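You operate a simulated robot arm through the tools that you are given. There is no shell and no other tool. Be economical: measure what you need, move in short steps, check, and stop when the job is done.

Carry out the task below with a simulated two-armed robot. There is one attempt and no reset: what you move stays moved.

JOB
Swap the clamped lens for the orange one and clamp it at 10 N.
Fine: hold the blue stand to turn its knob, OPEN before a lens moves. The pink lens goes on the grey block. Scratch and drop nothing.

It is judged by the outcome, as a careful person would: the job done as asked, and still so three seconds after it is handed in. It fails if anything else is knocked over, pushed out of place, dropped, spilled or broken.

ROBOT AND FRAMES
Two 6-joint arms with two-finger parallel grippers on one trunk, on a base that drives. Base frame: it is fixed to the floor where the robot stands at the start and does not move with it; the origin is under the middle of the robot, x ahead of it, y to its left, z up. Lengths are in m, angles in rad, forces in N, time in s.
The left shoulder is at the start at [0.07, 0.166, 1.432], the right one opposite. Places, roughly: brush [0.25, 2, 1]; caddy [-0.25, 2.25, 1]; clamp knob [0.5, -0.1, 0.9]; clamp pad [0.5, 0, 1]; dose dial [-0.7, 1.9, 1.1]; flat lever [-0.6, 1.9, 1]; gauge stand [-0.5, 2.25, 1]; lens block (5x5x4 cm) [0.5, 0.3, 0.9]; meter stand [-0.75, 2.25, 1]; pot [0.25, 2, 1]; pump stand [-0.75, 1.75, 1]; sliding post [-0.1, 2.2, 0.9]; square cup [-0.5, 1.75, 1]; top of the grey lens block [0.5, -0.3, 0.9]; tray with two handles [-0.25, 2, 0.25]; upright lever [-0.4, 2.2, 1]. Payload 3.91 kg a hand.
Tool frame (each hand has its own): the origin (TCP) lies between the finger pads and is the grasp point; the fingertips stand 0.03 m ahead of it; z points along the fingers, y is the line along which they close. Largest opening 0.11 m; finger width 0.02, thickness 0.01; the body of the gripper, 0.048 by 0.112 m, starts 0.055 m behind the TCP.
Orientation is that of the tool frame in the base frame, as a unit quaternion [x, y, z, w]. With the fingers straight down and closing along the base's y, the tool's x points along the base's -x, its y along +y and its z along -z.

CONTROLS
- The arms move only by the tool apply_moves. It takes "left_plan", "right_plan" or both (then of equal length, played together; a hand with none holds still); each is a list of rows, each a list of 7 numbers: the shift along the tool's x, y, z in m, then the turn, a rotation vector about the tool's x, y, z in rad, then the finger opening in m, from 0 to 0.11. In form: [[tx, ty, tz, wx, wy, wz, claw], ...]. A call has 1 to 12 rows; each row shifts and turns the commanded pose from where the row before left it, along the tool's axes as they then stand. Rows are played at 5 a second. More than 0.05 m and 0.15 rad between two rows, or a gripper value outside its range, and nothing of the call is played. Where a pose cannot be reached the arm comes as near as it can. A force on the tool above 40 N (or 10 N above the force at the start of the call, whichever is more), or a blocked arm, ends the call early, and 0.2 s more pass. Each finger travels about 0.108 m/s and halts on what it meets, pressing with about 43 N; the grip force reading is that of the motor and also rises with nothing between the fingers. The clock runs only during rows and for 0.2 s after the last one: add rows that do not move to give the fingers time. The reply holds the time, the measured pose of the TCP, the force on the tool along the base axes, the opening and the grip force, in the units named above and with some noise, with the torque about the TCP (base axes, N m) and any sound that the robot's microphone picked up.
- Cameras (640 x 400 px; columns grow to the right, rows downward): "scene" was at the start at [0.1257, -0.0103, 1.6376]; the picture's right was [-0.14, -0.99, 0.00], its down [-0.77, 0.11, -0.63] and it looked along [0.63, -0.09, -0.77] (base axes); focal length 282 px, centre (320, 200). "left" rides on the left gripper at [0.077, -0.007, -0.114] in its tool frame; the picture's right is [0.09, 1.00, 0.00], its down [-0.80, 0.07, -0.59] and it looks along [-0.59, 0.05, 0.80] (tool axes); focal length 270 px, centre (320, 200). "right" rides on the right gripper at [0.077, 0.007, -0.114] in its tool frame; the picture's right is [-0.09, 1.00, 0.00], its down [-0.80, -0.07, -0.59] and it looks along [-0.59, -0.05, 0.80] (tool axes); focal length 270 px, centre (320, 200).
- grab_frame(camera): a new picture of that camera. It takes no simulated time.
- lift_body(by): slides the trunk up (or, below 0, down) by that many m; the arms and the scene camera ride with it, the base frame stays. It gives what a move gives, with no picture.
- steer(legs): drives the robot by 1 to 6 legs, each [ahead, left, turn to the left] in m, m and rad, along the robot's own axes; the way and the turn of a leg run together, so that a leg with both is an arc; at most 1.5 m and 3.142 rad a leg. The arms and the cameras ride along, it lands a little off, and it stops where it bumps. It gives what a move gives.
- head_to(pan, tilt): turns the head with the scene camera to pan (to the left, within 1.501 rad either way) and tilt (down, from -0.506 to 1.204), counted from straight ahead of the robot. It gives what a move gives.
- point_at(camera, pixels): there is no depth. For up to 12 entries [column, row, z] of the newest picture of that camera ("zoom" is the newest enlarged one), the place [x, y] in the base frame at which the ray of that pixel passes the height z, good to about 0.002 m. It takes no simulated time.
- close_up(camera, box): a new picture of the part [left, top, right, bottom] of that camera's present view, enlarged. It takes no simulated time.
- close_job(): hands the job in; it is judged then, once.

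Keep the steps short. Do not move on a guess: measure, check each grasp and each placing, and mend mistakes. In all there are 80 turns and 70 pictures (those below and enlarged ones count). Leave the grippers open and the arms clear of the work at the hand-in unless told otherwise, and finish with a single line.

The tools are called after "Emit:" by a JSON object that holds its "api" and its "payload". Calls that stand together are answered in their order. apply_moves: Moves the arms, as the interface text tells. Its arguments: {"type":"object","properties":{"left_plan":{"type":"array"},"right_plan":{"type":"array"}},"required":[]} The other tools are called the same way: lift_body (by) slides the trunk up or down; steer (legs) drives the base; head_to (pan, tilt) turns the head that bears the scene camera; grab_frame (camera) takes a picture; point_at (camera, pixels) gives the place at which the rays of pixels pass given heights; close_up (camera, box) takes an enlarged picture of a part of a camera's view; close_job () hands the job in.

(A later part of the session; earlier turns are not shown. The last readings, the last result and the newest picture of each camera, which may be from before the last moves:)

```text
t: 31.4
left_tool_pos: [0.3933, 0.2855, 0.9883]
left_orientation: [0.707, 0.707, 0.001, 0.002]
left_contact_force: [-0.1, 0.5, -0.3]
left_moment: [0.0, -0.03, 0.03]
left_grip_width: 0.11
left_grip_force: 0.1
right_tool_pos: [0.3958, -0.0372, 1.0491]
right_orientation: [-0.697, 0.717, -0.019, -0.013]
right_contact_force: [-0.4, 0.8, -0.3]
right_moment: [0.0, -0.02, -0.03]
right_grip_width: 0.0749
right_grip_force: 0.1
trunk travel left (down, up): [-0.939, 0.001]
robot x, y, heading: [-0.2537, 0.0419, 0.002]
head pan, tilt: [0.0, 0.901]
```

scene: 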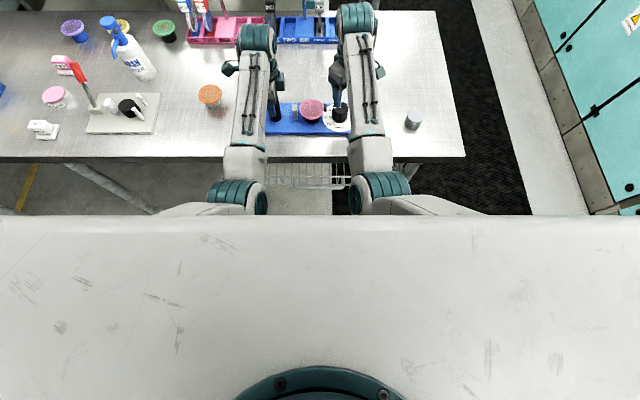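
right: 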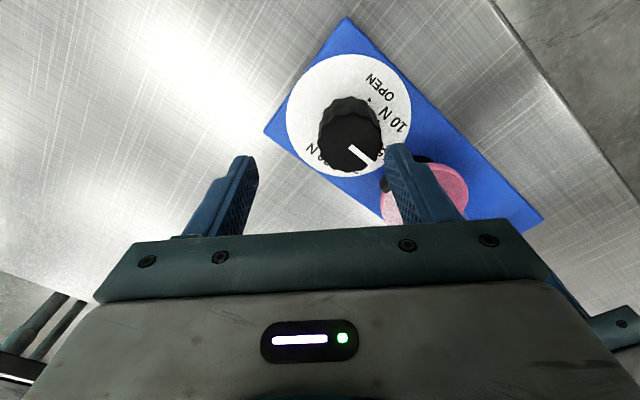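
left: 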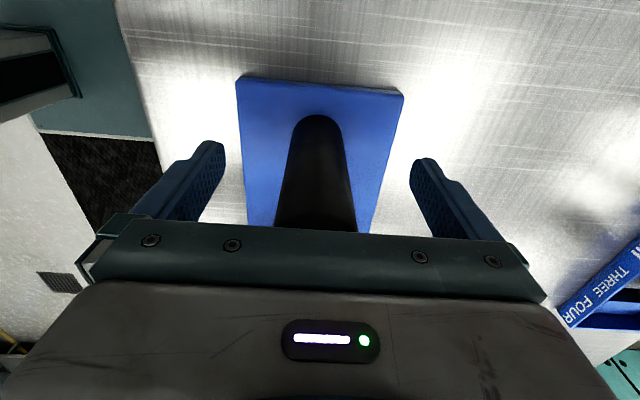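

Now I'll straighten the right hand and go to the knob axis, while the left hand returns to its start beside the post.

Emit:
{"api": "apply_moves", "payload": {"left_plan": [[-0.025, 0, 0, 0, 0, 0, 0.11], [-0.023, 0, 0, 0, 0, 0, 0.11], [0, 0.03, 0, 0, 0, 0, 0.11], [0, 0.03, 0, 0, 0, 0, 0.11], [0, 0.026, 0, 0, 0, 0, 0.11], [0, 0, 0, 0, 0, 0, 0.11]], "right_plan": [[0, 0, 0, -0.0062, -0.0425, -0.0287, 0.075], [0.007, -0.03, 0, 0, 0, 0, 0.075], [0.007, -0.03, 0, 0, 0, 0, 0.075], [0.007, -0.024, 0, 0, 0, 0, 0.075], [0, 0, 0, 0, 0, 0, 0.075], [0, 0, 0, 0, 0, 0, 0.075]]}}

```text
t: 32.8
left_tool_pos: [0.4799, 0.2378, 0.9891]
left_orientation: [0.706, 0.708, 0.0, 0.001]
left_contact_force: [0.1, 0.3, 0.2]
left_moment: [0.0, -0.03, -0.01]
left_grip_width: 0.1097
left_grip_force: 0.0
right_tool_pos: [0.4811, -0.0589, 1.0504]
right_orientation: [-0.706, 0.708, -0.001, 0.002]
right_contact_force: [0.4, -0.1, 0.0]
right_moment: [-0.03, 0.0, -0.02]
right_grip_width: 0.0747
right_grip_force: 0.0
trunk travel left (down, up): [-0.939, 0.001]
robot x, y, heading: [-0.2554, 0.0393, 0.002]
head pan, tilt: [0.0, 0.901]
```

The right hand is on target now. I'll slide the left hand in around the post and yaw the right hand to −45°.

Emit:
{"api": "apply_moves", "payload": {"left_plan": [[-0.02, 0.001, 0, 0, 0, 0, 0.11], [-0.02, 0, 0, 0, 0, 0, 0.11], [-0.02, 0, 0, 0, 0, 0, 0.11], [-0.02, 0, 0, 0, 0, 0, 0.11], [-0.022, 0, 0, 0, 0, 0, 0.11], [0, 0, 0, 0, 0, 0, 0.11], [0, 0, 0, 0, 0, 0, 0.11]], "right_plan": [[0, 0, 0, 0, 0, 0.131, 0.075], [0, 0, 0, 0, 0, 0.131, 0.075], [0, 0, 0, 0, 0, 0.131, 0.075], [0, 0, 0, 0, 0, 0.131, 0.075], [0, 0, 0, 0, 0, 0.131, 0.075], [0, 0, 0, 0, 0, 0.1304, 0.075], [0, 0, 0, 0, 0, 0, 0.075]]}}

Emit:
{"api": "grab_frame", "payload": {"camera": "left"}}

Emit:
{"api": "grab_frame", "payload": {"camera": "right"}}

Emit:
{"api": "grab_frame", "payload": {"camera": "scene"}}

```text
t: 34.4
left_tool_pos: [0.4809, 0.1352, 0.9894]
left_orientation: [0.707, 0.707, 0.001, 0.001]
left_contact_force: [0.3, 0.0, 0.6]
left_moment: [0.04, 0.0, 0.03]
left_grip_width: 0.1099
left_grip_force: 0.1
right_tool_pos: [0.4816, -0.0588, 1.05]
right_orientation: [-0.382, 0.924, 0.001, 0.0]
right_contact_force: [0.1, 0.6, -0.4]
right_moment: [0.01, 0.01, -0.01]
right_grip_width: 0.0751
right_grip_force: 0.0
trunk travel left (down, up): [-0.939, 0.001]
robot x, y, heading: [-0.2597, 0.041, -0.002]
head pan, tilt: [0.0, 0.901]
```

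```text
42 pictures are left
```

left: 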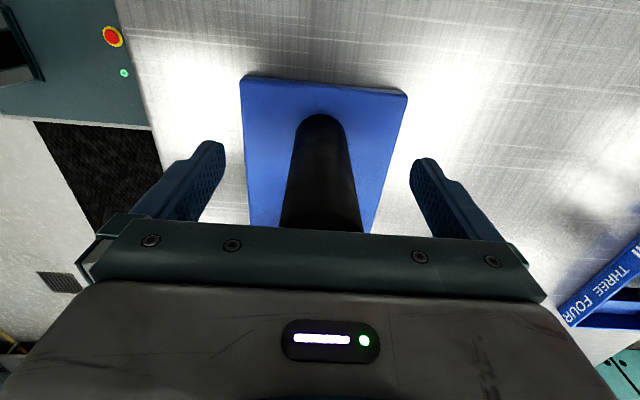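

```text
41 pictures are left
```

right: 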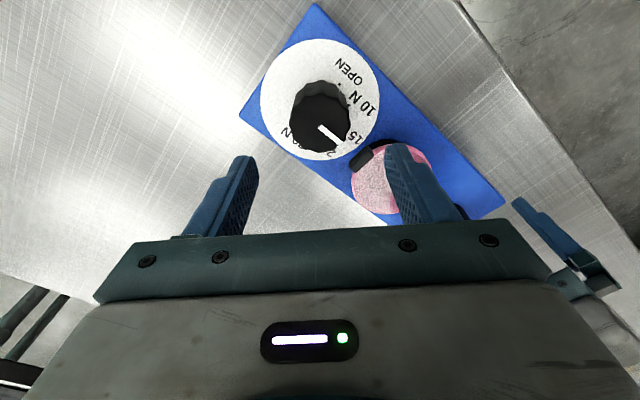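

```text
40 pictures are left
```

scene: 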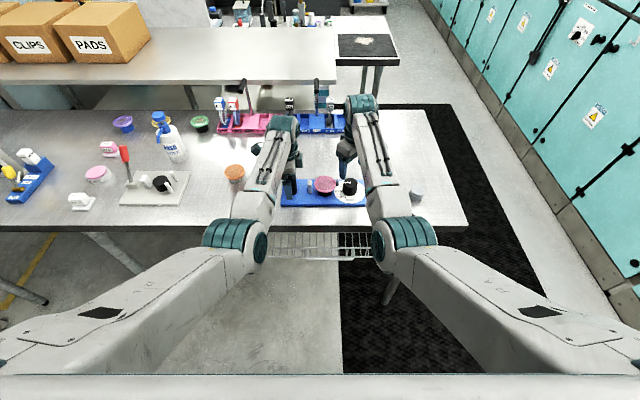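

The post is centred (column 320) and the right fingers straddle the knob's axis. I'll close the left hand on the post and lower the right one to z ≈ 0.985 first.

Emit:
{"api": "apply_moves", "payload": {"left_plan": [[0, 0.0008, 0, 0, 0, 0, 0.09], [0, 0, 0, 0, 0, 0, 0.07], [0, 0, 0, 0, 0, 0, 0.055], [0, 0, 0, 0, 0, 0, 0.045], [0, 0, 0, 0, 0, 0, 0.038], [0, 0, 0, 0, 0, 0, 0.03], [0, 0, 0, 0, 0, 0, 0.02], [0, 0, 0, 0, 0, 0, 0.01], [0, 0, 0, 0, 0, 0, 0.01]], "right_plan": [[0, 0, 0, 0, 0, 0, 0.075], [0, 0, 0, 0, 0, 0, 0.075], [0, 0, 0, 0, 0, 0, 0.075], [0, 0, 0, 0, 0, 0, 0.075], [0, 0, 0, 0, 0, 0, 0.075], [0, 0, 0, 0, 0, 0, 0.075], [0, 0, 0.025, 0, 0, 0, 0.075], [0, 0, 0.02, 0, 0, 0, 0.075], [0, 0, 0.02, 0, 0, 0, 0.075]]}}

Emit:
{"api": "grab_frame", "payload": {"camera": "right"}}

Emit:
{"api": "close_up", "payload": {"camera": "scene", "box": [260, 130, 400, 220]}}

```text
t: 36.4
left_tool_pos: [0.4828, 0.1352, 0.9886]
left_orientation: [0.707, 0.707, 0.001, 0.001]
left_contact_force: [0.1, 0.7, -0.2]
left_moment: [-0.15, 0.22, -0.05]
left_grip_width: 0.0349
left_grip_force: 43.2
right_tool_pos: [0.4807, -0.0583, 0.9848]
right_orientation: [-0.382, 0.924, 0.0, 0.001]
right_contact_force: [0.4, 0.4, 0.5]
right_moment: [0.06, 0.02, 0.01]
right_grip_width: 0.0752
right_grip_force: 0.0
trunk travel left (down, up): [-0.939, 0.001]
robot x, y, heading: [-0.258, 0.0378, -0.004]
head pan, tilt: [0.0, 0.901]
```

```text
39 pictures are left
```

right: 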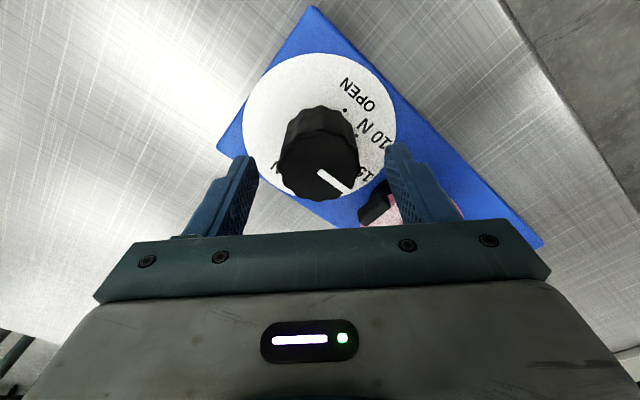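

```text
4.44 times, centred on (330, 175) of scene
```

zoom: 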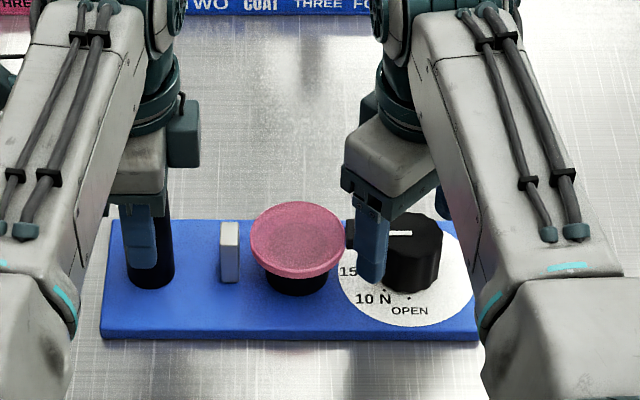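

All clear. I'll lower the last 20 mm and close on the knob in steps.

Emit:
{"api": "apply_moves", "payload": {"right_plan": [[0, 0, 0.01, 0, 0, 0, 0.075], [0, 0, 0.01, 0, 0, 0, 0.075], [0, 0, 0, 0, 0, 0, 0.06], [0, 0, 0, 0, 0, 0, 0.05], [0, 0, 0, 0, 0, 0, 0.044], [0, 0, 0, 0, 0, 0, 0.038], [0, 0, 0, 0, 0, 0, 0.03], [0, 0, 0, 0, 0, 0, 0.03]]}}

Emit:
{"api": "grab_frame", "payload": {"camera": "right"}}

```text
t: 38.2
left_tool_pos: [0.4806, 0.1358, 0.989]
left_orientation: [0.707, 0.708, 0.001, 0.001]
left_contact_force: [0.2, -1.2, 1.6]
left_moment: [0.26, 0.55, -0.04]
left_grip_width: 0.0351
left_grip_force: 43.5
right_tool_pos: [0.4818, -0.0592, 0.9655]
right_orientation: [-0.382, 0.924, 0.0, 0.001]
right_contact_force: [-1.0, 1.7, -0.1]
right_moment: [-0.35, -0.31, -0.03]
right_grip_width: 0.0449
right_grip_force: 43.4
trunk travel left (down, up): [-0.939, 0.001]
robot x, y, heading: [-0.254, 0.0403, -0.002]
head pan, tilt: [0.0, 0.901]
```

```text
37 pictures are left
```

right: 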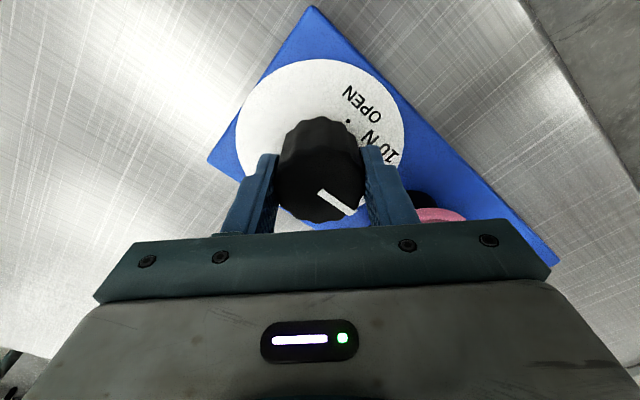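

The knob is gripped (44.9 mm). I'll turn it about −60° toward OPEN first, then check.

Emit:
{"api": "apply_moves", "payload": {"right_plan": [[0, 0, 0, 0, 0, -0.131, 0.03], [0, 0, 0, 0, 0, -0.131, 0.03], [0, 0, 0, 0, 0, -0.131, 0.03], [0, 0, 0, 0, 0, -0.131, 0.03], [0, 0, 0, 0, 0, -0.131, 0.03], [0, 0, 0, 0, 0, -0.131, 0.03], [0, 0, 0, 0, 0, -0.131, 0.03], [0, 0, 0, 0, 0, -0.131, 0.03]]}}

Emit:
{"api": "grab_frame", "payload": {"camera": "right"}}

```text
t: 40.0
left_tool_pos: [0.4804, 0.1359, 0.9888]
left_orientation: [0.707, 0.707, 0.0, 0.001]
left_contact_force: [3.3, -0.1, 0.4]
left_moment: [-0.34, 0.32, 0.43]
left_grip_width: 0.0351
left_grip_force: 43.0
right_tool_pos: [0.4805, -0.0591, 0.9642]
right_orientation: [0.795, -0.607, 0.001, 0.0]
right_contact_force: [-3.7, 0.2, 0.0]
right_moment: [0.14, -0.11, 0.0]
right_grip_width: 0.0449
right_grip_force: 43.1
trunk travel left (down, up): [-0.939, 0.001]
robot x, y, heading: [-0.258, 0.0372, 0.001]
head pan, tilt: [0.0, 0.901]
```

```text
36 pictures are left
```

right: 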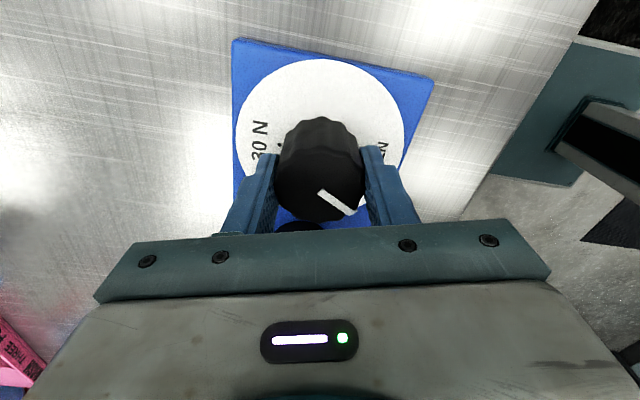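

The knob follows. I'll turn the remaining 30° to OPEN.

Emit:
{"api": "apply_moves", "payload": {"right_plan": [[0, 0, 0, 0, 0, -0.131, 0.03], [0, 0, 0, 0, 0, -0.131, 0.03], [0, 0, 0, 0, 0, -0.131, 0.03], [0, 0, 0, 0, 0, -0.128, 0.03], [0, 0, 0, 0, 0, 0, 0.03]]}}

Emit:
{"api": "close_up", "payload": {"camera": "scene", "box": [260, 130, 400, 220]}}

```text
t: 41.2
left_tool_pos: [0.4812, 0.1355, 0.9892]
left_orientation: [0.707, 0.707, 0.001, 0.001]
left_contact_force: [3.6, 2.2, -1.0]
left_moment: [-0.45, 0.12, 0.48]
left_grip_width: 0.0349
left_grip_force: 43.6
right_tool_pos: [0.481, -0.0591, 0.9652]
right_orientation: [0.924, -0.382, 0.001, 0.0]
right_contact_force: [-4.2, -2.5, 0.4]
right_moment: [0.14, 0.12, 0.03]
right_grip_width: 0.045
right_grip_force: 43.1
trunk travel left (down, up): [-0.939, 0.001]
robot x, y, heading: [-0.2563, 0.0368, 0.002]
head pan, tilt: [0.0, 0.901]
```

```text
4.44 times, centred on (330, 175) of scene
```

zoom: 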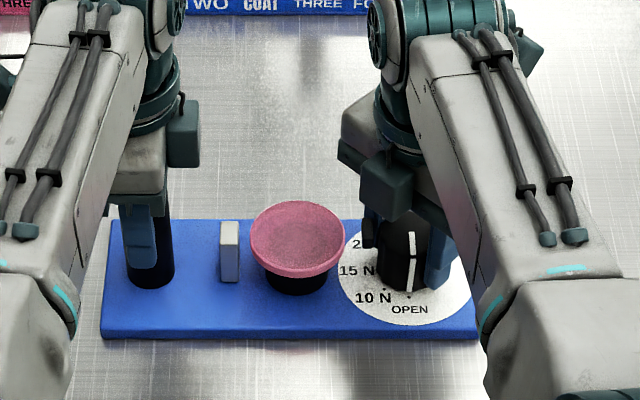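

The pointer is at OPEN and the black jaw has backed off the lens. I'll release the knob and raise the right hand, then free the left hand and draw it out and up.

Emit:
{"api": "apply_moves", "payload": {"right_plan": [[0, 0, 0, 0, 0, 0, 0.055], [0, 0, 0, 0, 0, 0, 0.07], [0, 0, 0, 0, 0, 0, 0.07], [0, 0, -0.025, 0, 0, 0, 0.07], [0, 0, -0.03, 0, 0, 0, 0.07], [0, 0, -0.03, 0, 0, 0, 0.08], [0, 0, 0, 0, 0, 0, 0.09], [0, 0, 0, 0, 0, 0, 0.11], [0, 0, 0, 0, 0, 0, 0.11], [0, 0, 0, 0, 0, 0, 0.11]], "left_plan": [[0, 0, 0, 0, 0, 0, 0.01], [0, 0, 0, 0, 0, 0, 0.01], [0, 0, 0, 0, 0, 0, 0.01], [0, 0, 0, 0, 0, 0, 0.05], [0, 0, 0, 0, 0, 0, 0.08], [0, 0, 0, 0, 0, 0, 0.11], [0, 0, 0, 0, 0, 0, 0.11], [0.04, 0, 0, 0, 0, 0, 0.11], [0.04, 0, 0, 0, 0, 0, 0.11], [0.02, 0, 0, 0, 0, 0, 0.11]]}}

Emit:
{"api": "apply_moves", "payload": {"left_plan": [[0, 0, -0.03, 0, 0, 0, 0.11], [0, -0.04, -0.03, 0, 0, 0, 0.11], [0, -0.04, 0, 0, 0, 0, 0.11], [0, 0, 0, 0, 0, 0, 0.11], [0, 0, 0, 0, 0, 0, 0.11], [0, 0, 0, 0, 0, 0, 0.11], [0, 0, 0, 0, 0, 0, 0.11]], "right_plan": [[0, 0, 0, 0, 0, 0.131, 0.11], [0, 0, 0, 0, 0, 0.131, 0.11], [0, 0, 0, 0, 0, 0.131, 0.11], [0, 0, 0, 0, 0, 0.131, 0.11], [0, 0, 0, 0, 0, 0.131, 0.11], [0, 0, 0, 0, 0, 0.1304, 0.11], [0, 0, 0, 0, 0, 0, 0.11]]}}

Emit:
{"api": "grab_frame", "payload": {"camera": "scene"}}

```text
t: 43.4
left_tool_pos: [0.4813, 0.2355, 0.9896]
left_orientation: [0.707, 0.707, 0.0, 0.001]
left_contact_force: [-0.1, -0.3, -0.1]
left_moment: [0.0, 0.02, -0.02]
left_grip_width: 0.1102
left_grip_force: 0.0
right_tool_pos: [0.4814, -0.0583, 1.0497]
right_orientation: [0.924, -0.383, 0.0, -0.001]
right_contact_force: [-0.6, -0.1, 0.9]
right_moment: [0.0, -0.01, 0.01]
right_grip_width: 0.1101
right_grip_force: 0.1
trunk travel left (down, up): [-0.939, 0.001]
robot x, y, heading: [-0.258, 0.0386, 0.001]
head pan, tilt: [0.0, 0.901]
```

```text
t: 45.0
left_tool_pos: [0.4022, 0.2341, 1.0485]
left_orientation: [0.707, 0.707, 0.001, 0.001]
left_contact_force: [-0.1, 0.4, 0.4]
left_moment: [0.02, -0.02, -0.03]
left_grip_width: 0.1099
left_grip_force: 0.0
right_tool_pos: [0.4808, -0.0591, 1.0497]
right_orientation: [-0.705, 0.709, 0.0, 0.001]
right_contact_force: [0.4, -0.3, -0.3]
right_moment: [0.02, 0.02, -0.02]
right_grip_width: 0.1101
right_grip_force: 0.1
trunk travel left (down, up): [-0.939, 0.001]
robot x, y, heading: [-0.2525, 0.039, 0.0]
head pan, tilt: [0.0, 0.901]
```

```text
34 pictures are left
```

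scene: 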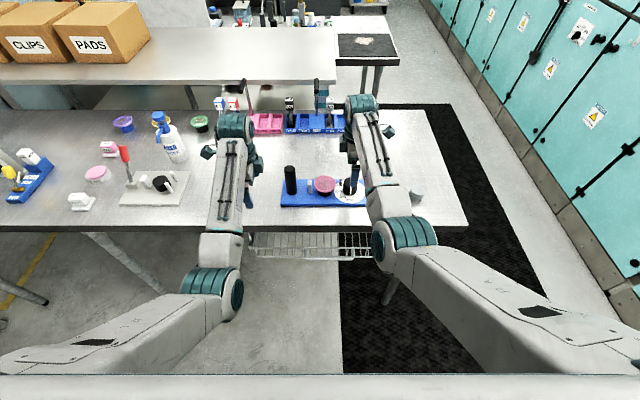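

I'll shift the robot left by 0.083 m, which also carries the right hand over the pink lens at a safe height.

Emit:
{"api": "steer", "payload": {"legs": [[0, 0.083, 0]]}}

Emit:
{"api": "apply_moves", "payload": {"right_plan": [[0, 0, 0, 0, 0, 0, 0.11], [0, 0, 0, 0, 0, 0, 0.11]]}}

Emit:
{"api": "grab_frame", "payload": {"camera": "right"}}

Emit:
{"api": "close_up", "payload": {"camera": "scene", "box": [240, 120, 440, 245]}}

```text
t: 46.1
left_tool_pos: [0.4026, 0.3091, 1.0501]
left_orientation: [0.708, 0.706, 0.002, -0.002]
left_contact_force: [0.4, -0.8, 0.5]
left_moment: [0.08, -0.01, -0.02]
left_grip_width: 0.1101
left_grip_force: 0.0
right_tool_pos: [0.481, 0.0153, 1.0479]
right_orientation: [-0.706, 0.708, 0.002, 0.003]
right_contact_force: [0.2, -0.5, 0.2]
right_moment: [0.05, 0.0, 0.01]
right_grip_width: 0.1101
right_grip_force: 0.0
trunk travel left (down, up): [-0.939, 0.001]
robot x, y, heading: [-0.2558, 0.1219, 0.0]
head pan, tilt: [0.0, 0.901]
```

```text
t: 46.7
left_tool_pos: [0.4033, 0.3106, 1.0509]
left_orientation: [0.708, 0.707, 0.001, 0.001]
left_contact_force: [0.2, 0.4, 0.2]
left_moment: [0.01, -0.03, -0.04]
left_grip_width: 0.1099
left_grip_force: 0.1
right_tool_pos: [0.4803, 0.0173, 1.0498]
right_orientation: [-0.706, 0.709, 0.0, 0.002]
right_contact_force: [0.4, -0.8, -1.1]
right_moment: [-0.01, -0.03, 0.0]
right_grip_width: 0.1099
right_grip_force: 0.0
trunk travel left (down, up): [-0.939, 0.001]
robot x, y, heading: [-0.2572, 0.1194, -0.004]
head pan, tilt: [0.0, 0.901]
```

```text
33 pictures are left
```

right: 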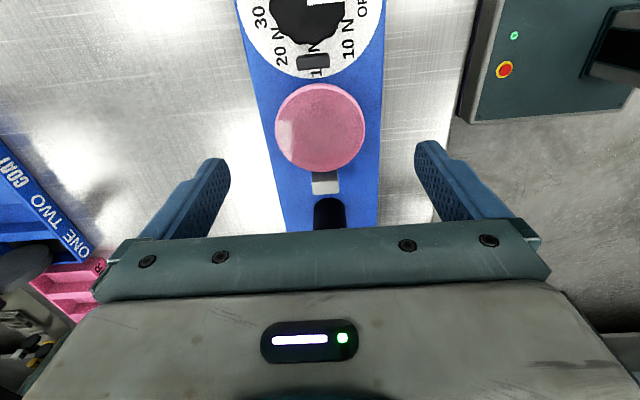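

```text
3.20 times, centred on (340, 182) of scene
```

zoom: 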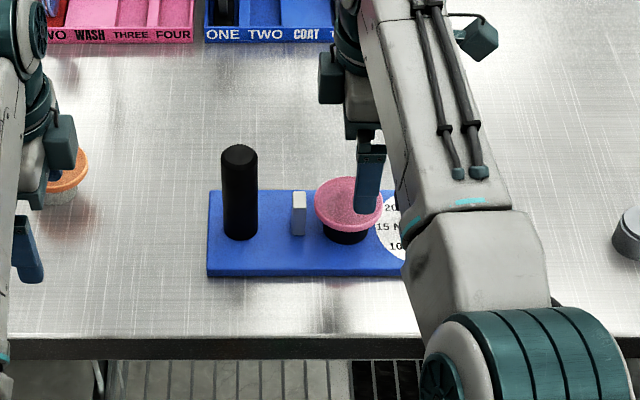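

From this camera the pointer faces −x, which confirms OPEN. I'll measure the pink lens's outline and height from both views.

Emit:
{"api": "point_at", "payload": {"camera": "right", "pixels": [[320, 127, 0.95], [320, 127, 0.955], [320, 127, 0.96], [275, 128, 0.957], [365, 126, 0.957], [320, 83, 0.957], [320, 171, 0.957], [325, 182, 0.975], [312, 61, 0.975]]}}

Emit:
{"api": "point_at", "payload": {"camera": "zoom", "pixels": [[348, 202, 0.95], [348, 202, 0.955], [348, 202, 0.96], [348, 231, 0.945], [348, 231, 0.95], [347, 242, 0.92]]}}

Emit:
{"api": "close_up", "payload": {"camera": "scene", "box": [325, 165, 375, 205]}}

```text
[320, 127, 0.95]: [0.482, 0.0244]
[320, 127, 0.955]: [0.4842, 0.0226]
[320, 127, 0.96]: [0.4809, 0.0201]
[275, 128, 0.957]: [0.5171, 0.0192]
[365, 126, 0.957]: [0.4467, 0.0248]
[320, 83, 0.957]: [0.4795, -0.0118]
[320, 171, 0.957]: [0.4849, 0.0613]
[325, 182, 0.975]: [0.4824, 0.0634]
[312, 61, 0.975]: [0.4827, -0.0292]
```

```text
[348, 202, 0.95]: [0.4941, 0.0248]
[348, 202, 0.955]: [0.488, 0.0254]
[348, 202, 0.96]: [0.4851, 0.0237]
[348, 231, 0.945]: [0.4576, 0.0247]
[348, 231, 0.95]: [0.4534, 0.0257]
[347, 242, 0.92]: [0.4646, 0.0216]
```

```text
10.00 times, centred on (350, 185) of scene
```

zoom: 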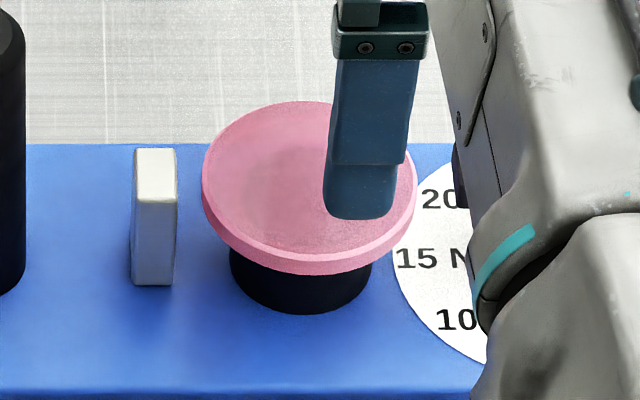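

I'll read the lens's top and bottom near edges to get its height and thickness.

Emit:
{"api": "point_at", "payload": {"camera": "zoom", "pixels": [[308, 256, 0.95], [308, 256, 0.96], [308, 256, 0.97], [308, 275, 0.945], [308, 275, 0.955], [308, 275, 0.965], [310, 101, 0.955], [310, 101, 0.965], [302, 313, 0.918]]}}

```text
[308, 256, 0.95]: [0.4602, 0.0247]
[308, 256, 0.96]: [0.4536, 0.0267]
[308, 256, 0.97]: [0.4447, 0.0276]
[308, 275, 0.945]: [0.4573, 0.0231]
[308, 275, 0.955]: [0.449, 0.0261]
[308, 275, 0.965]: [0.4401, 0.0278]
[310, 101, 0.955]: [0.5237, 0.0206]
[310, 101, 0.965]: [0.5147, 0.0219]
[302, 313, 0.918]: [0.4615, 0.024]
```

The lens spans z ≈ 0.957–0.965 with its centre near (0.481, 0.023). I'll go down to z = 0.961 with the fingers wide and check before closing.

Emit:
{"api": "apply_moves", "payload": {"right_plan": [[-0.0055, -0.0008, 0.0, 0, 0, 0, 0.11], [0, 0, 0.03, 0, 0, 0, 0.11], [0, 0, 0.03, 0, 0, 0, 0.11], [0, 0, 0.0288, 0, 0, 0, 0.11], [0, 0, 0, 0, 0, 0, 0.11], [0, 0, 0, 0, 0, 0, 0.09], [0, 0, 0, 0, 0, 0, 0.085], [0, 0, 0, 0, 0, 0, 0.085]]}}

Emit:
{"api": "grab_frame", "payload": {"camera": "right"}}

Emit:
{"api": "close_up", "payload": {"camera": "scene", "box": [300, 150, 390, 210]}}

```text
t: 48.5
left_tool_pos: [0.4016, 0.3156, 1.0493]
left_orientation: [0.707, 0.707, -0.001, 0.001]
left_contact_force: [0.9, -0.3, -0.4]
left_moment: [-0.03, 0.0, 0.0]
left_grip_width: 0.1099
left_grip_force: 0.1
right_tool_pos: [0.4825, 0.028, 0.9615]
right_orientation: [-0.705, 0.709, 0.0, 0.0]
right_contact_force: [0.4, 0.0, -0.1]
right_moment: [-0.01, 0.0, -0.03]
right_grip_width: 0.085
right_grip_force: 0.1
trunk travel left (down, up): [-0.939, 0.001]
robot x, y, heading: [-0.2588, 0.1223, -0.005]
head pan, tilt: [0.0, 0.901]
```

```text
30 pictures are left
```

right: 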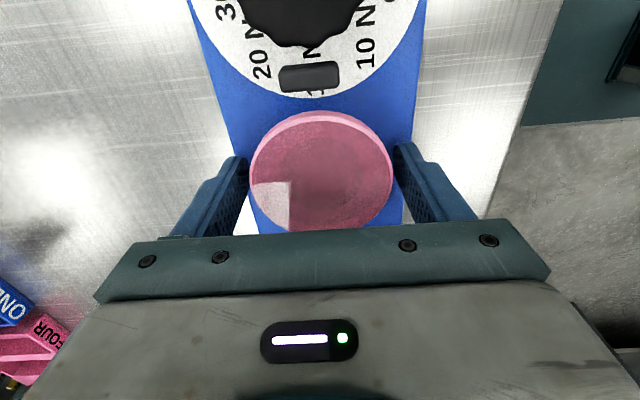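

```text
6.67 times, centred on (345, 180) of scene
```

zoom: 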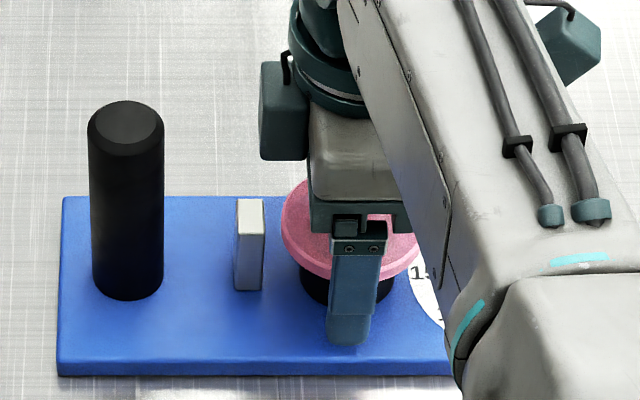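

The lens is centred in x between the fingers. I'll check its y centre in this closer view, since the base seems to have settled about 5 mm.

Emit:
{"api": "point_at", "payload": {"camera": "right", "pixels": [[320, 113, 0.965], [249, 175, 0.965], [392, 172, 0.965], [320, 172, 0.965]]}}

```text
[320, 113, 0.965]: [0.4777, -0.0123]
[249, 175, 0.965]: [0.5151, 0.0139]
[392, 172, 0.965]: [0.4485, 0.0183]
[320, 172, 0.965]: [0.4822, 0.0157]
```

The lens's −y edge is at −0.012, so its centre is y ≈ 0.0235. I'll shift 4.5 mm back and close gently in steps.

Emit:
{"api": "apply_moves", "payload": {"right_plan": [[0.0045, 0, 0, 0, 0, 0, 0.085], [0, 0, 0, 0, 0, 0, 0.08], [0, 0, 0, 0, 0, 0, 0.076], [0, 0, 0, 0, 0, 0, 0.073], [0, 0, 0, 0, 0, 0, 0.07], [0, 0, 0, 0, 0, 0, 0.066], [0, 0, 0, 0, 0, 0, 0.06], [0, 0, 0, 0, 0, 0, 0.06]]}}

```text
t: 50.3
left_tool_pos: [0.4024, 0.316, 1.049]
left_orientation: [0.708, 0.707, 0.0, 0.001]
left_contact_force: [-0.1, 0.4, 0.7]
left_moment: [0.03, -0.04, 0.0]
left_grip_width: 0.1101
left_grip_force: 0.0
right_tool_pos: [0.4818, 0.0236, 0.9605]
right_orientation: [-0.705, 0.71, -0.001, 0.001]
right_contact_force: [-0.3, 0.1, 0.3]
right_moment: [-0.04, 0.03, 0.02]
right_grip_width: 0.0684
right_grip_force: 42.8
trunk travel left (down, up): [-0.939, 0.001]
robot x, y, heading: [-0.2536, 0.1193, -0.003]
head pan, tilt: [0.0, 0.901]
```

Gripped at 68.4 mm. I'll lift straight up and look.

Emit:
{"api": "apply_moves", "payload": {"right_plan": [[0, 0, -0.01, 0, 0, 0, 0.06], [0, 0, -0.02, 0, 0, 0, 0.06], [0, 0, -0.03, 0, 0, 0, 0.06], [0, 0, -0.02, 0, 0, 0, 0.06], [0, 0, 0, 0, 0, 0, 0.06]]}}

Emit:
{"api": "close_up", "payload": {"camera": "scene", "box": [260, 130, 420, 230]}}

```text
t: 51.5
left_tool_pos: [0.4023, 0.3154, 1.0493]
left_orientation: [0.708, 0.706, 0.0, 0.001]
left_contact_force: [0.0, 0.6, 0.5]
left_moment: [0.0, 0.0, 0.02]
left_grip_width: 0.1101
left_grip_force: 0.1
right_tool_pos: [0.483, 0.0231, 1.0415]
right_orientation: [-0.706, 0.709, 0.0, 0.001]
right_contact_force: [0.0, -0.2, 0.7]
right_moment: [0.02, 0.01, 0.0]
right_grip_width: 0.068
right_grip_force: 43.1
trunk travel left (down, up): [-0.939, 0.001]
robot x, y, heading: [-0.2574, 0.1235, -0.003]
head pan, tilt: [0.0, 0.901]
```

```text
4.00 times, centred on (340, 180) of scene
```

zoom: 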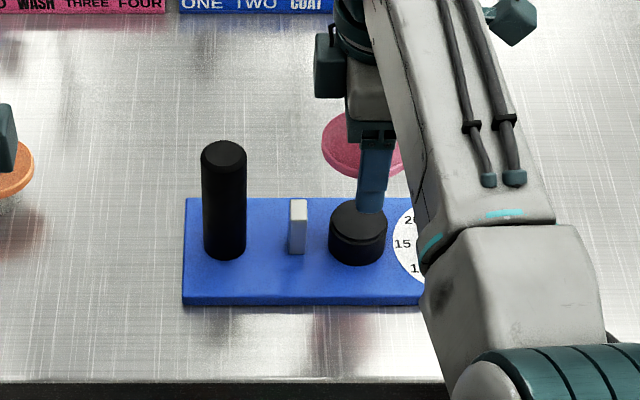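

The lens is held level and the pedestal is free. I'll record the pedestal's place and carry the lens over the grey block.

Emit:
{"api": "point_at", "payload": {"camera": "zoom", "pixels": [[358, 221, 0.95], [358, 221, 0.955], [358, 221, 0.96], [358, 264, 0.918], [329, 221, 0.955], [388, 221, 0.955]]}}

Emit:
{"api": "apply_moves", "payload": {"right_plan": [[0.025, 0.0, 0, 0, 0, 0, 0.06], [0.04, 0.002, 0, 0, 0, 0, 0.06], [0.04, 0.002, 0, 0, 0, 0, 0.06], [0.04, 0.002, 0, 0, 0, 0, 0.06], [0.04, 0.002, 0, 0, 0, 0, 0.06], [0.04, 0.002, 0, 0, 0, 0, 0.06], [0.04, 0.002, 0, 0, 0, 0, 0.06], [0.025, 0, 0, 0, 0, 0, 0.06], [0.015, 0, 0, 0, 0, 0, 0.06], [0, 0, 0, 0, 0, 0, 0.06], [0, 0, 0, 0, 0, 0, 0.06]]}}

Emit:
{"api": "grab_frame", "payload": {"camera": "right"}}

Emit:
{"api": "grab_frame", "payload": {"camera": "scene"}}

```text
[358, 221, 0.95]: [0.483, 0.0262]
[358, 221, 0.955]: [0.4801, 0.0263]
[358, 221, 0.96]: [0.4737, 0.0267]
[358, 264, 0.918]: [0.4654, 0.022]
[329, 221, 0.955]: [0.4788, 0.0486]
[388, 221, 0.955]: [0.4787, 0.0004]
```

```text
t: 53.9
left_tool_pos: [0.4021, 0.3149, 1.0493]
left_orientation: [0.708, 0.706, 0.001, 0.001]
left_contact_force: [-0.8, 0.2, 0.3]
left_moment: [0.02, 0.0, 0.0]
left_grip_width: 0.11
left_grip_force: 0.0
right_tool_pos: [0.4682, -0.2816, 1.0406]
right_orientation: [-0.705, 0.709, -0.001, 0.001]
right_contact_force: [-0.5, -0.4, -0.5]
right_moment: [0.04, -0.01, 0.01]
right_grip_width: 0.0682
right_grip_force: 43.0
trunk travel left (down, up): [-0.939, 0.001]
robot x, y, heading: [-0.2592, 0.121, -0.003]
head pan, tilt: [0.0, 0.901]
```

```text
27 pictures are left
```

right: 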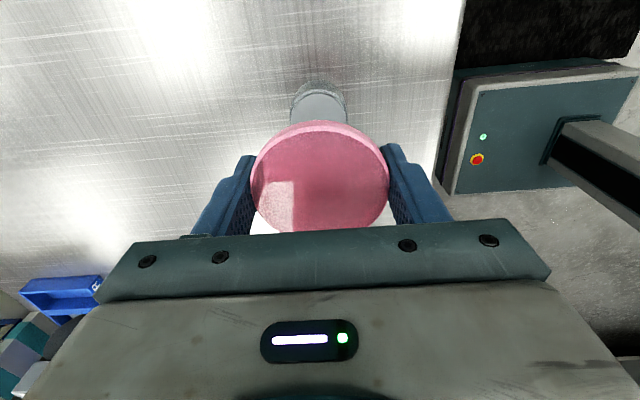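

```text
26 pictures are left
```

scene: 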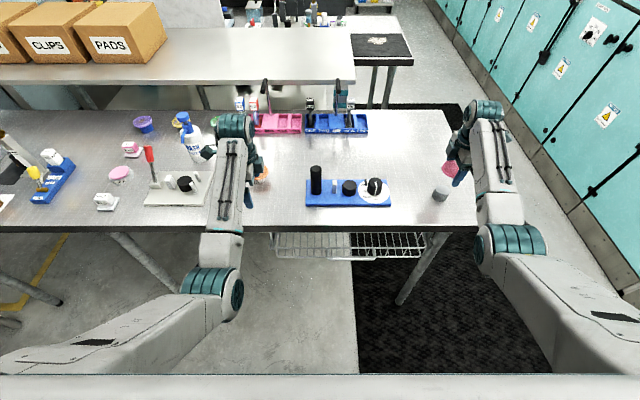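

The lens is lined up with the block in x (columns 320 and 318). I'll lower to 2 cm above and check alignment in y.

Emit:
{"api": "apply_moves", "payload": {"right_plan": [[0, -0.002, 0.03, 0, 0, 0, 0.06], [0, 0, 0.03, 0, 0, 0, 0.06], [0, 0, 0.018, 0, 0, 0, 0.06], [0, 0, 0, 0, 0, 0, 0.06], [0, 0, 0, 0, 0, 0, 0.06]]}}

Emit:
{"api": "close_up", "payload": {"camera": "scene", "box": [410, 160, 480, 210]}}

Emit:
{"api": "grab_frame", "payload": {"camera": "right"}}

```text
t: 55.1
left_tool_pos: [0.4023, 0.3154, 1.0495]
left_orientation: [0.708, 0.707, 0.0, 0.001]
left_contact_force: [0.2, 0.5, 0.6]
left_moment: [0.03, -0.02, 0.02]
left_grip_width: 0.1099
left_grip_force: 0.1
right_tool_pos: [0.4704, -0.2823, 0.9626]
right_orientation: [-0.706, 0.709, -0.001, 0.0]
right_contact_force: [0.6, -0.5, 0.9]
right_moment: [-0.01, -0.01, -0.03]
right_grip_width: 0.0681
right_grip_force: 43.2
trunk travel left (down, up): [-0.939, 0.001]
robot x, y, heading: [-0.2576, 0.1187, -0.0]
head pan, tilt: [0.0, 0.901]
```

```text
8.00 times, centred on (445, 185) of scene
```

zoom: 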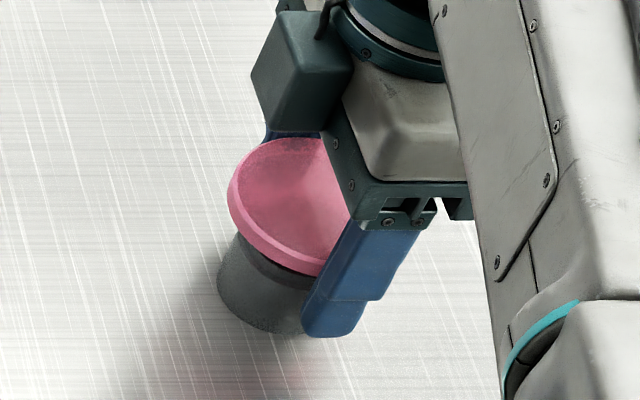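

```text
24 pictures are left
```

right: 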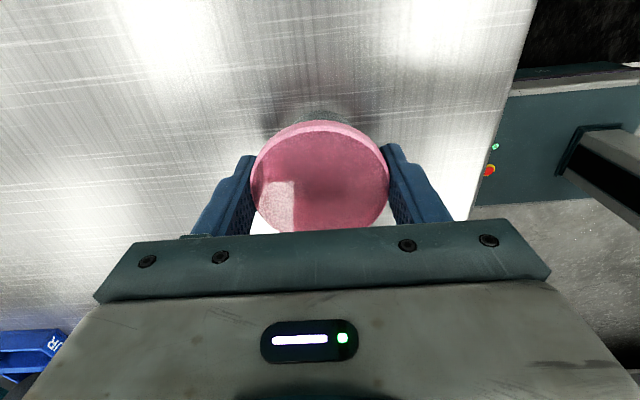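

I'll verify the block's place by its visible rim.

Emit:
{"api": "point_at", "payload": {"camera": "zoom", "pixels": [[233, 236, 0.938], [217, 290, 0.902], [270, 333, 0.9], [229, 185, 0.962], [290, 270, 0.955]]}}

Emit:
{"api": "point_at", "payload": {"camera": "right", "pixels": [[318, 108, 0.94], [318, 108, 0.93], [293, 118, 0.935], [346, 118, 0.935]]}}

```text
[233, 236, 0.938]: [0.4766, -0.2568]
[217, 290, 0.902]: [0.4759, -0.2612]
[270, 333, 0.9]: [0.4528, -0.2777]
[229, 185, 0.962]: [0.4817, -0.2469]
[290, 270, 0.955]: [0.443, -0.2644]
```

```text
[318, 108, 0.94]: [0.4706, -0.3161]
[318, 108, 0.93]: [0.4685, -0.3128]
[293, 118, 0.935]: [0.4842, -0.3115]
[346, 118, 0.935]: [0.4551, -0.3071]
```

The block centre is confirmed at about (0.470, −0.283). I'll lower to just above contact, then creep.

Emit:
{"api": "apply_moves", "payload": {"right_plan": [[0, 0, 0.008, 0, 0, 0, 0.06], [0, 0, 0.005, 0, 0, 0, 0.06], [0, 0, 0.0015, 0, 0, 0, 0.06], [0, 0, 0.0015, 0, 0, 0, 0.06], [0, 0, 0, 0, 0, 0, 0.06]]}}

```text
t: 56.3
left_tool_pos: [0.401, 0.316, 1.0489]
left_orientation: [0.707, 0.707, 0.0, 0.002]
left_contact_force: [0.6, -0.5, -0.3]
left_moment: [0.01, 0.01, 0.01]
left_grip_width: 0.1098
left_grip_force: 0.1
right_tool_pos: [0.4708, -0.2823, 0.9485]
right_orientation: [-0.705, 0.709, -0.003, 0.001]
right_contact_force: [3.0, -2.1, 13.0]
right_moment: [-0.01, 0.07, 0.01]
right_grip_width: 0.0682
right_grip_force: 43.1
trunk travel left (down, up): [-0.939, 0.001]
robot x, y, heading: [-0.2564, 0.1208, 0.003]
head pan, tilt: [0.0, 0.901]
```

Contact (13 N up) at z 0.9485. I'll ease back 1.5 mm to relieve it, then open slowly.

Emit:
{"api": "apply_moves", "payload": {"right_plan": [[0, 0, -0.0015, 0, 0, 0, 0.06], [0, 0, 0, 0, 0, 0, 0.066], [0, 0, 0, 0, 0, 0, 0.07], [0, 0, 0, 0, 0, 0, 0.076], [0, 0, 0, 0, 0, 0, 0.09], [0, 0, 0, 0, 0, 0, 0.11], [0, 0, 0, 0, 0, 0, 0.11]]}}

Emit:
{"api": "grab_frame", "payload": {"camera": "right"}}

```text
t: 57.9
left_tool_pos: [0.4026, 0.3151, 1.049]
left_orientation: [0.708, 0.706, 0.0, 0.001]
left_contact_force: [-0.5, 0.9, -0.9]
left_moment: [0.0, -0.02, -0.01]
left_grip_width: 0.11
left_grip_force: 0.1
right_tool_pos: [0.4707, -0.2819, 0.9492]
right_orientation: [-0.705, 0.709, 0.0, 0.001]
right_contact_force: [0.2, 0.2, -0.5]
right_moment: [0.01, 0.0, 0.02]
right_grip_width: 0.1105
right_grip_force: 0.0
trunk travel left (down, up): [-0.939, 0.001]
robot x, y, heading: [-0.2573, 0.1176, -0.008]
head pan, tilt: [0.0, 0.901]
```

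```text
23 pictures are left
```

right: 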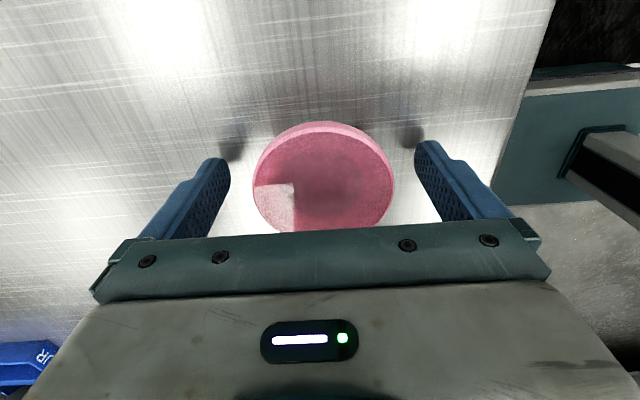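

Released cleanly. I'll raise the right hand and bring the left hand over the orange lens.

Emit:
{"api": "apply_moves", "payload": {"right_plan": [[0, 0, -0.03, 0, 0, 0, 0.11], [0, 0, -0.03, 0, 0, 0, 0.11], [0, 0, -0.03, 0, 0, 0, 0.11], [0, 0, 0, 0, 0, 0, 0.11], [0, 0, 0, 0, 0, 0, 0.11], [0, 0, 0, 0, 0, 0, 0.11]], "left_plan": [[0.009, 0.037, 0, 0, 0, 0, 0.11], [0.009, 0.036, 0, 0, 0, 0, 0.11], [0.009, 0.036, 0, 0, 0, 0, 0.11], [0, 0.035, 0, 0, 0, 0, 0.11], [0, 0, 0, 0, 0, 0, 0.11], [0, 0, 0, 0, 0, 0, 0.11]]}}

Emit:
{"api": "grab_frame", "payload": {"camera": "left"}}

Emit:
{"api": "grab_frame", "payload": {"camera": "scene"}}

```text
t: 59.3
left_tool_pos: [0.5446, 0.3423, 1.0496]
left_orientation: [0.707, 0.707, 0.001, 0.002]
left_contact_force: [0.5, -0.4, 0.8]
left_moment: [-0.03, 0.01, 0.0]
left_grip_width: 0.1101
left_grip_force: 0.1
right_tool_pos: [0.4687, -0.2801, 1.039]
right_orientation: [-0.705, 0.709, -0.001, 0.001]
right_contact_force: [0.1, 0.0, -0.1]
right_moment: [-0.04, 0.01, -0.02]
right_grip_width: 0.1099
right_grip_force: 0.1
trunk travel left (down, up): [-0.939, 0.001]
robot x, y, heading: [-0.2548, 0.1201, -0.001]
head pan, tilt: [0.0, 0.901]
```

```text
22 pictures are left
```

left: 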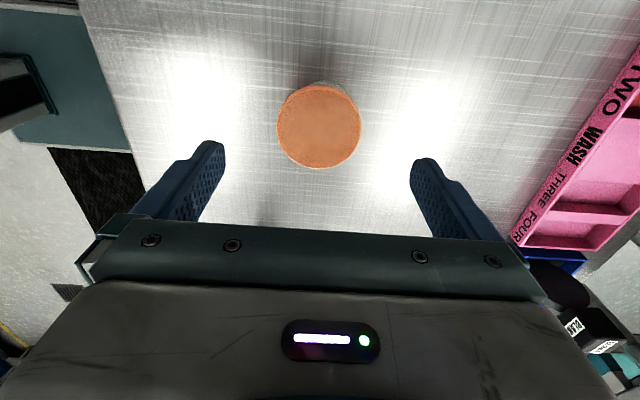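

```text
21 pictures are left
```

scene: 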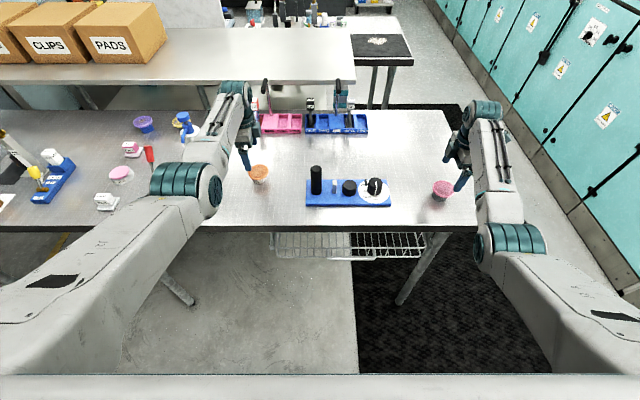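

Now I'll measure the orange lens's centre from the left camera.

Emit:
{"api": "point_at", "payload": {"camera": "left", "pixels": [[319, 126, 0.948], [277, 126, 0.948], [361, 126, 0.948], [319, 84, 0.948], [319, 168, 0.948], [319, 126, 0.93]]}}

Emit:
{"api": "close_up", "payload": {"camera": "scene", "box": [235, 150, 295, 195]}}

Emit:
{"api": "point_at", "payload": {"camera": "zoom", "pixels": [[245, 190, 0.94], [245, 190, 0.948], [245, 190, 0.956]]}}

```text
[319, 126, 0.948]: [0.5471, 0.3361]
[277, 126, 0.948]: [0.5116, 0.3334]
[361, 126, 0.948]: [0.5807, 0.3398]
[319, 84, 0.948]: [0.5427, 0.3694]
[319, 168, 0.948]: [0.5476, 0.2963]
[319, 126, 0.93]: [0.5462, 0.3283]
```

```text
8.89 times, centred on (265, 172) of scene
```

zoom: 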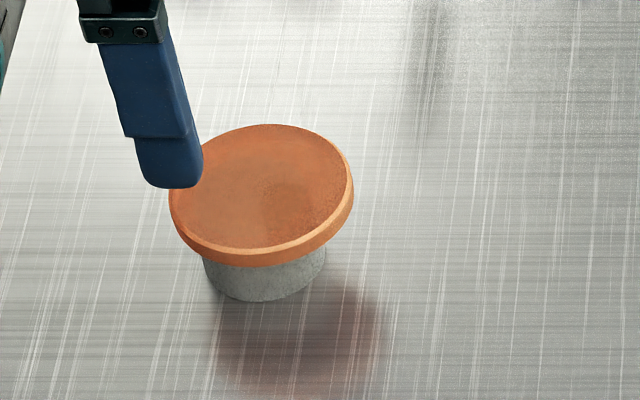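

```text
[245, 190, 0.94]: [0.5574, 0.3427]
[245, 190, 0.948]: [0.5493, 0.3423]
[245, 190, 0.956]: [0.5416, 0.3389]
```

Emit:
{"api": "point_at", "payload": {"camera": "zoom", "pixels": [[260, 189, 0.944], [260, 189, 0.948], [260, 189, 0.952], [264, 300, 0.9], [255, 253, 0.948]]}}

```text
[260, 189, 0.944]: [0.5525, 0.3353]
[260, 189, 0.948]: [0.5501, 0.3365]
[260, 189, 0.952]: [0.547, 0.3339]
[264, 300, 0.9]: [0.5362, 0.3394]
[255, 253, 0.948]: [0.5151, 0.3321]
```

The orange lens's centre is at (0.547, 0.3345). I'll lower around it and verify before closing.

Emit:
{"api": "apply_moves", "payload": {"left_plan": [[-0.0078, 0.0024, 0.0, 0, 0, 0, 0.11], [0, 0, 0.035, 0, 0, 0, 0.11], [0, 0, 0.035, 0, 0, 0, 0.11], [0, 0, 0.032, 0, 0, 0, 0.11], [0, 0, 0, 0, 0, 0, 0.1], [0, 0, 0, 0, 0, 0, 0.085], [0, 0, 0, 0, 0, 0, 0.085]]}}

Emit:
{"api": "grab_frame", "payload": {"camera": "left"}}

Emit:
{"api": "point_at", "payload": {"camera": "left", "pixels": [[320, 113, 0.948], [250, 172, 0.948], [392, 172, 0.948]]}}

```text
t: 60.9
left_tool_pos: [0.5268, 0.3351, 0.966]
left_orientation: [0.708, 0.707, -0.001, 0.001]
left_contact_force: [0.4, 1.0, 0.3]
left_moment: [0.0, -0.01, 0.02]
left_grip_width: 0.0854
left_grip_force: 0.8
left hand out of reach, approached as far as the arm can: row 3, 4
right_tool_pos: [0.4703, -0.282, 1.0387]
right_orientation: [-0.705, 0.71, 0.0, 0.0]
right_contact_force: [0.3, -0.4, 0.1]
right_moment: [0.05, 0.0, -0.02]
right_grip_width: 0.1099
right_grip_force: 0.1
trunk travel left (down, up): [-0.939, 0.001]
robot x, y, heading: [-0.2545, 0.1205, 0.002]
head pan, tilt: [0.0, 0.901]
```

```text
19 pictures are left
```

left: 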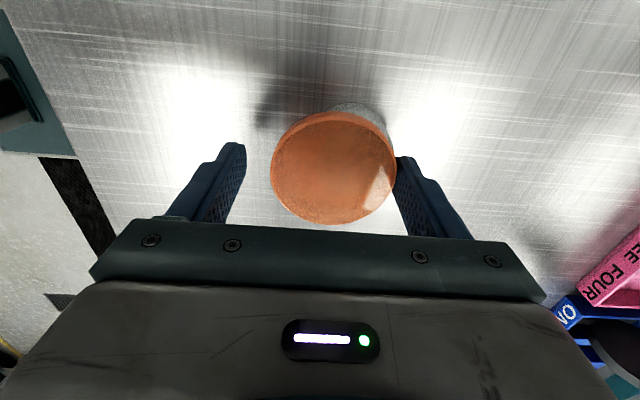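

```text
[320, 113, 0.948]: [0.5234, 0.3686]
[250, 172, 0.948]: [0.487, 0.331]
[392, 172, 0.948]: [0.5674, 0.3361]
```

The arm ran out of reach low down, and the +x finger has nudged the lens about 12 mm on its block. It still rests on the block. I'll open, rise straight up, then drive 0.08 m closer.

Emit:
{"api": "apply_moves", "payload": {"left_plan": [[0, 0, 0, 0, 0, 0, 0.1], [0, 0, 0, 0, 0, 0, 0.11], [0, 0, 0, 0, 0, 0, 0.11], [0, 0, -0.03, 0, 0, 0, 0.11], [0, 0, -0.04, 0, 0, 0, 0.11], [0, 0, -0.03, 0, 0, 0, 0.11], [0, 0, 0, 0, 0, 0, 0.11]]}}

Emit:
{"api": "grab_frame", "payload": {"camera": "left"}}

```text
t: 62.5
left_tool_pos: [0.5266, 0.335, 1.0669]
left_orientation: [0.708, 0.706, 0.001, 0.002]
left_contact_force: [0.2, -0.5, -0.3]
left_moment: [0.03, -0.02, 0.01]
left_grip_width: 0.1098
left_grip_force: 0.1
right_tool_pos: [0.4696, -0.2802, 1.0382]
right_orientation: [-0.705, 0.709, 0.0, 0.001]
right_contact_force: [0.4, 0.4, -0.3]
right_moment: [-0.03, 0.0, -0.03]
right_grip_width: 0.1101
right_grip_force: 0.1
trunk travel left (down, up): [-0.939, 0.001]
robot x, y, heading: [-0.257, 0.1234, -0.004]
head pan, tilt: [0.0, 0.901]
```

```text
18 pictures are left
```

left: 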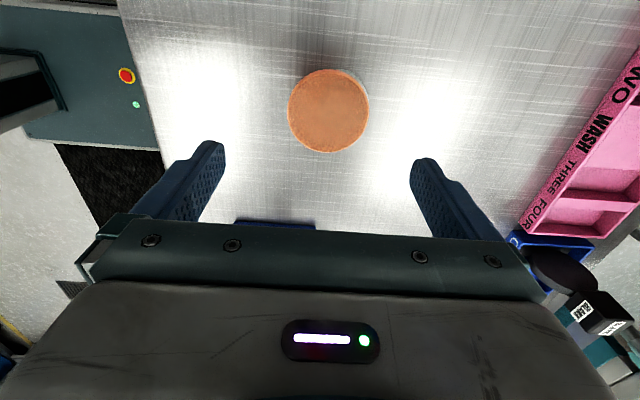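

The lens is still flat on its block. I'll drive 0.09 m ahead with both hands high.

Emit:
{"api": "steer", "payload": {"legs": [[0.09, 0, 0]]}}

Emit:
{"api": "apply_moves", "payload": {"left_plan": [[0, -0.04, 0, 0, 0, 0, 0.11], [0, -0.038, 0, 0, 0, 0, 0.11], [0, 0, 0.01, 0, 0, 0, 0.11], [0, 0, 0, 0, 0, 0, 0.11], [0, 0, 0, 0, 0, 0, 0.11]]}}

Emit:
{"api": "grab_frame", "payload": {"camera": "left"}}

```text
t: 63.6
left_tool_pos: [0.6115, 0.3344, 1.0721]
left_orientation: [0.708, 0.707, 0.002, 0.003]
left_contact_force: [-0.4, -0.1, 0.5]
left_moment: [0.01, -0.06, 0.0]
left_grip_width: 0.11
left_grip_force: 0.0
right_tool_pos: [0.554, -0.2814, 1.044]
right_orientation: [-0.705, 0.709, -0.003, 0.003]
right_contact_force: [0.2, -1.0, -0.1]
right_moment: [-0.02, -0.03, 0.02]
right_grip_width: 0.1099
right_grip_force: 0.1
trunk travel left (down, up): [-0.939, 0.001]
robot x, y, heading: [-0.163, 0.1231, 0.0]
head pan, tilt: [0.0, 0.901]
```

```text
t: 64.8
left_tool_pos: [0.5357, 0.3342, 1.0588]
left_orientation: [0.708, 0.706, 0.0, 0.002]
left_contact_force: [0.6, 0.7, 1.0]
left_moment: [-0.03, -0.05, -0.01]
left_grip_width: 0.1099
left_grip_force: 0.0
right_tool_pos: [0.5576, -0.2822, 1.0402]
right_orientation: [-0.705, 0.709, -0.001, 0.001]
right_contact_force: [-0.4, 0.2, 0.1]
right_moment: [-0.02, -0.01, 0.01]
right_grip_width: 0.1101
right_grip_force: 0.1
trunk travel left (down, up): [-0.939, 0.001]
robot x, y, heading: [-0.1674, 0.1215, -0.007]
head pan, tilt: [0.0, 0.901]
```

```text
17 pictures are left
```

left: 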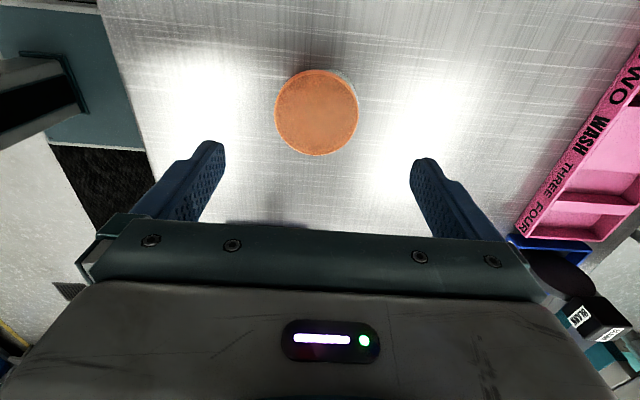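

Emit:
{"api": "point_at", "payload": {"camera": "left", "pixels": [[316, 112, 0.948], [274, 112, 0.948], [358, 112, 0.948], [316, 69, 0.948], [316, 156, 0.948], [350, 74, 0.94]]}}

```text
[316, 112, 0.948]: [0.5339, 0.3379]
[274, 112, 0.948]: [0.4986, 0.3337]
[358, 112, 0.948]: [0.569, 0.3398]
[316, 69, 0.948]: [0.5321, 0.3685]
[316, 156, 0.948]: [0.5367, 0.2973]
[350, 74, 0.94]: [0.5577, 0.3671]
```

The lens centre is now (0.534, 0.334). I'll lower to just above it and check the pose before passing the rim.

Emit:
{"api": "apply_moves", "payload": {"left_plan": [[0, -0.0015, 0.035, 0, 0, 0, 0.11], [0, 0, 0.035, 0, 0, 0, 0.11], [0, 0, 0, 0, 0, 0, 0.11], [0, 0, 0, 0, 0, 0, 0.11]]}}

Emit:
{"api": "grab_frame", "payload": {"camera": "left"}}

```text
t: 65.8
left_tool_pos: [0.5382, 0.3351, 0.9871]
left_orientation: [0.707, 0.707, 0.0, 0.001]
left_contact_force: [0.1, 1.4, -0.1]
left_moment: [0.0, -0.04, -0.02]
left_grip_width: 0.1099
left_grip_force: 0.0
right_tool_pos: [0.5602, -0.2825, 1.038]
right_orientation: [-0.706, 0.709, -0.001, 0.001]
right_contact_force: [-0.1, -0.1, 0.3]
right_moment: [0.02, 0.0, 0.02]
right_grip_width: 0.11
right_grip_force: 0.1
trunk travel left (down, up): [-0.939, 0.001]
robot x, y, heading: [-0.1662, 0.1232, -0.0]
head pan, tilt: [0.0, 0.901]
```

```text
16 pictures are left
```

left: 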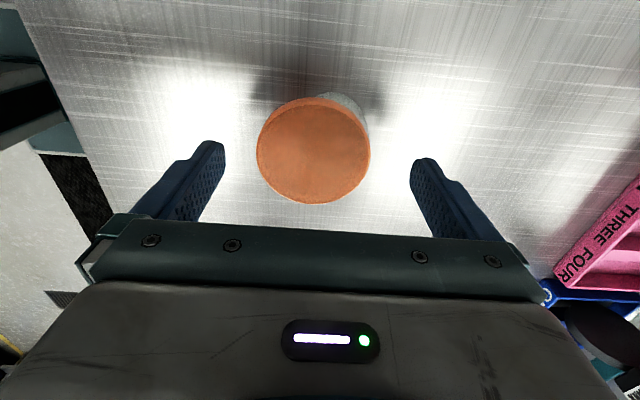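

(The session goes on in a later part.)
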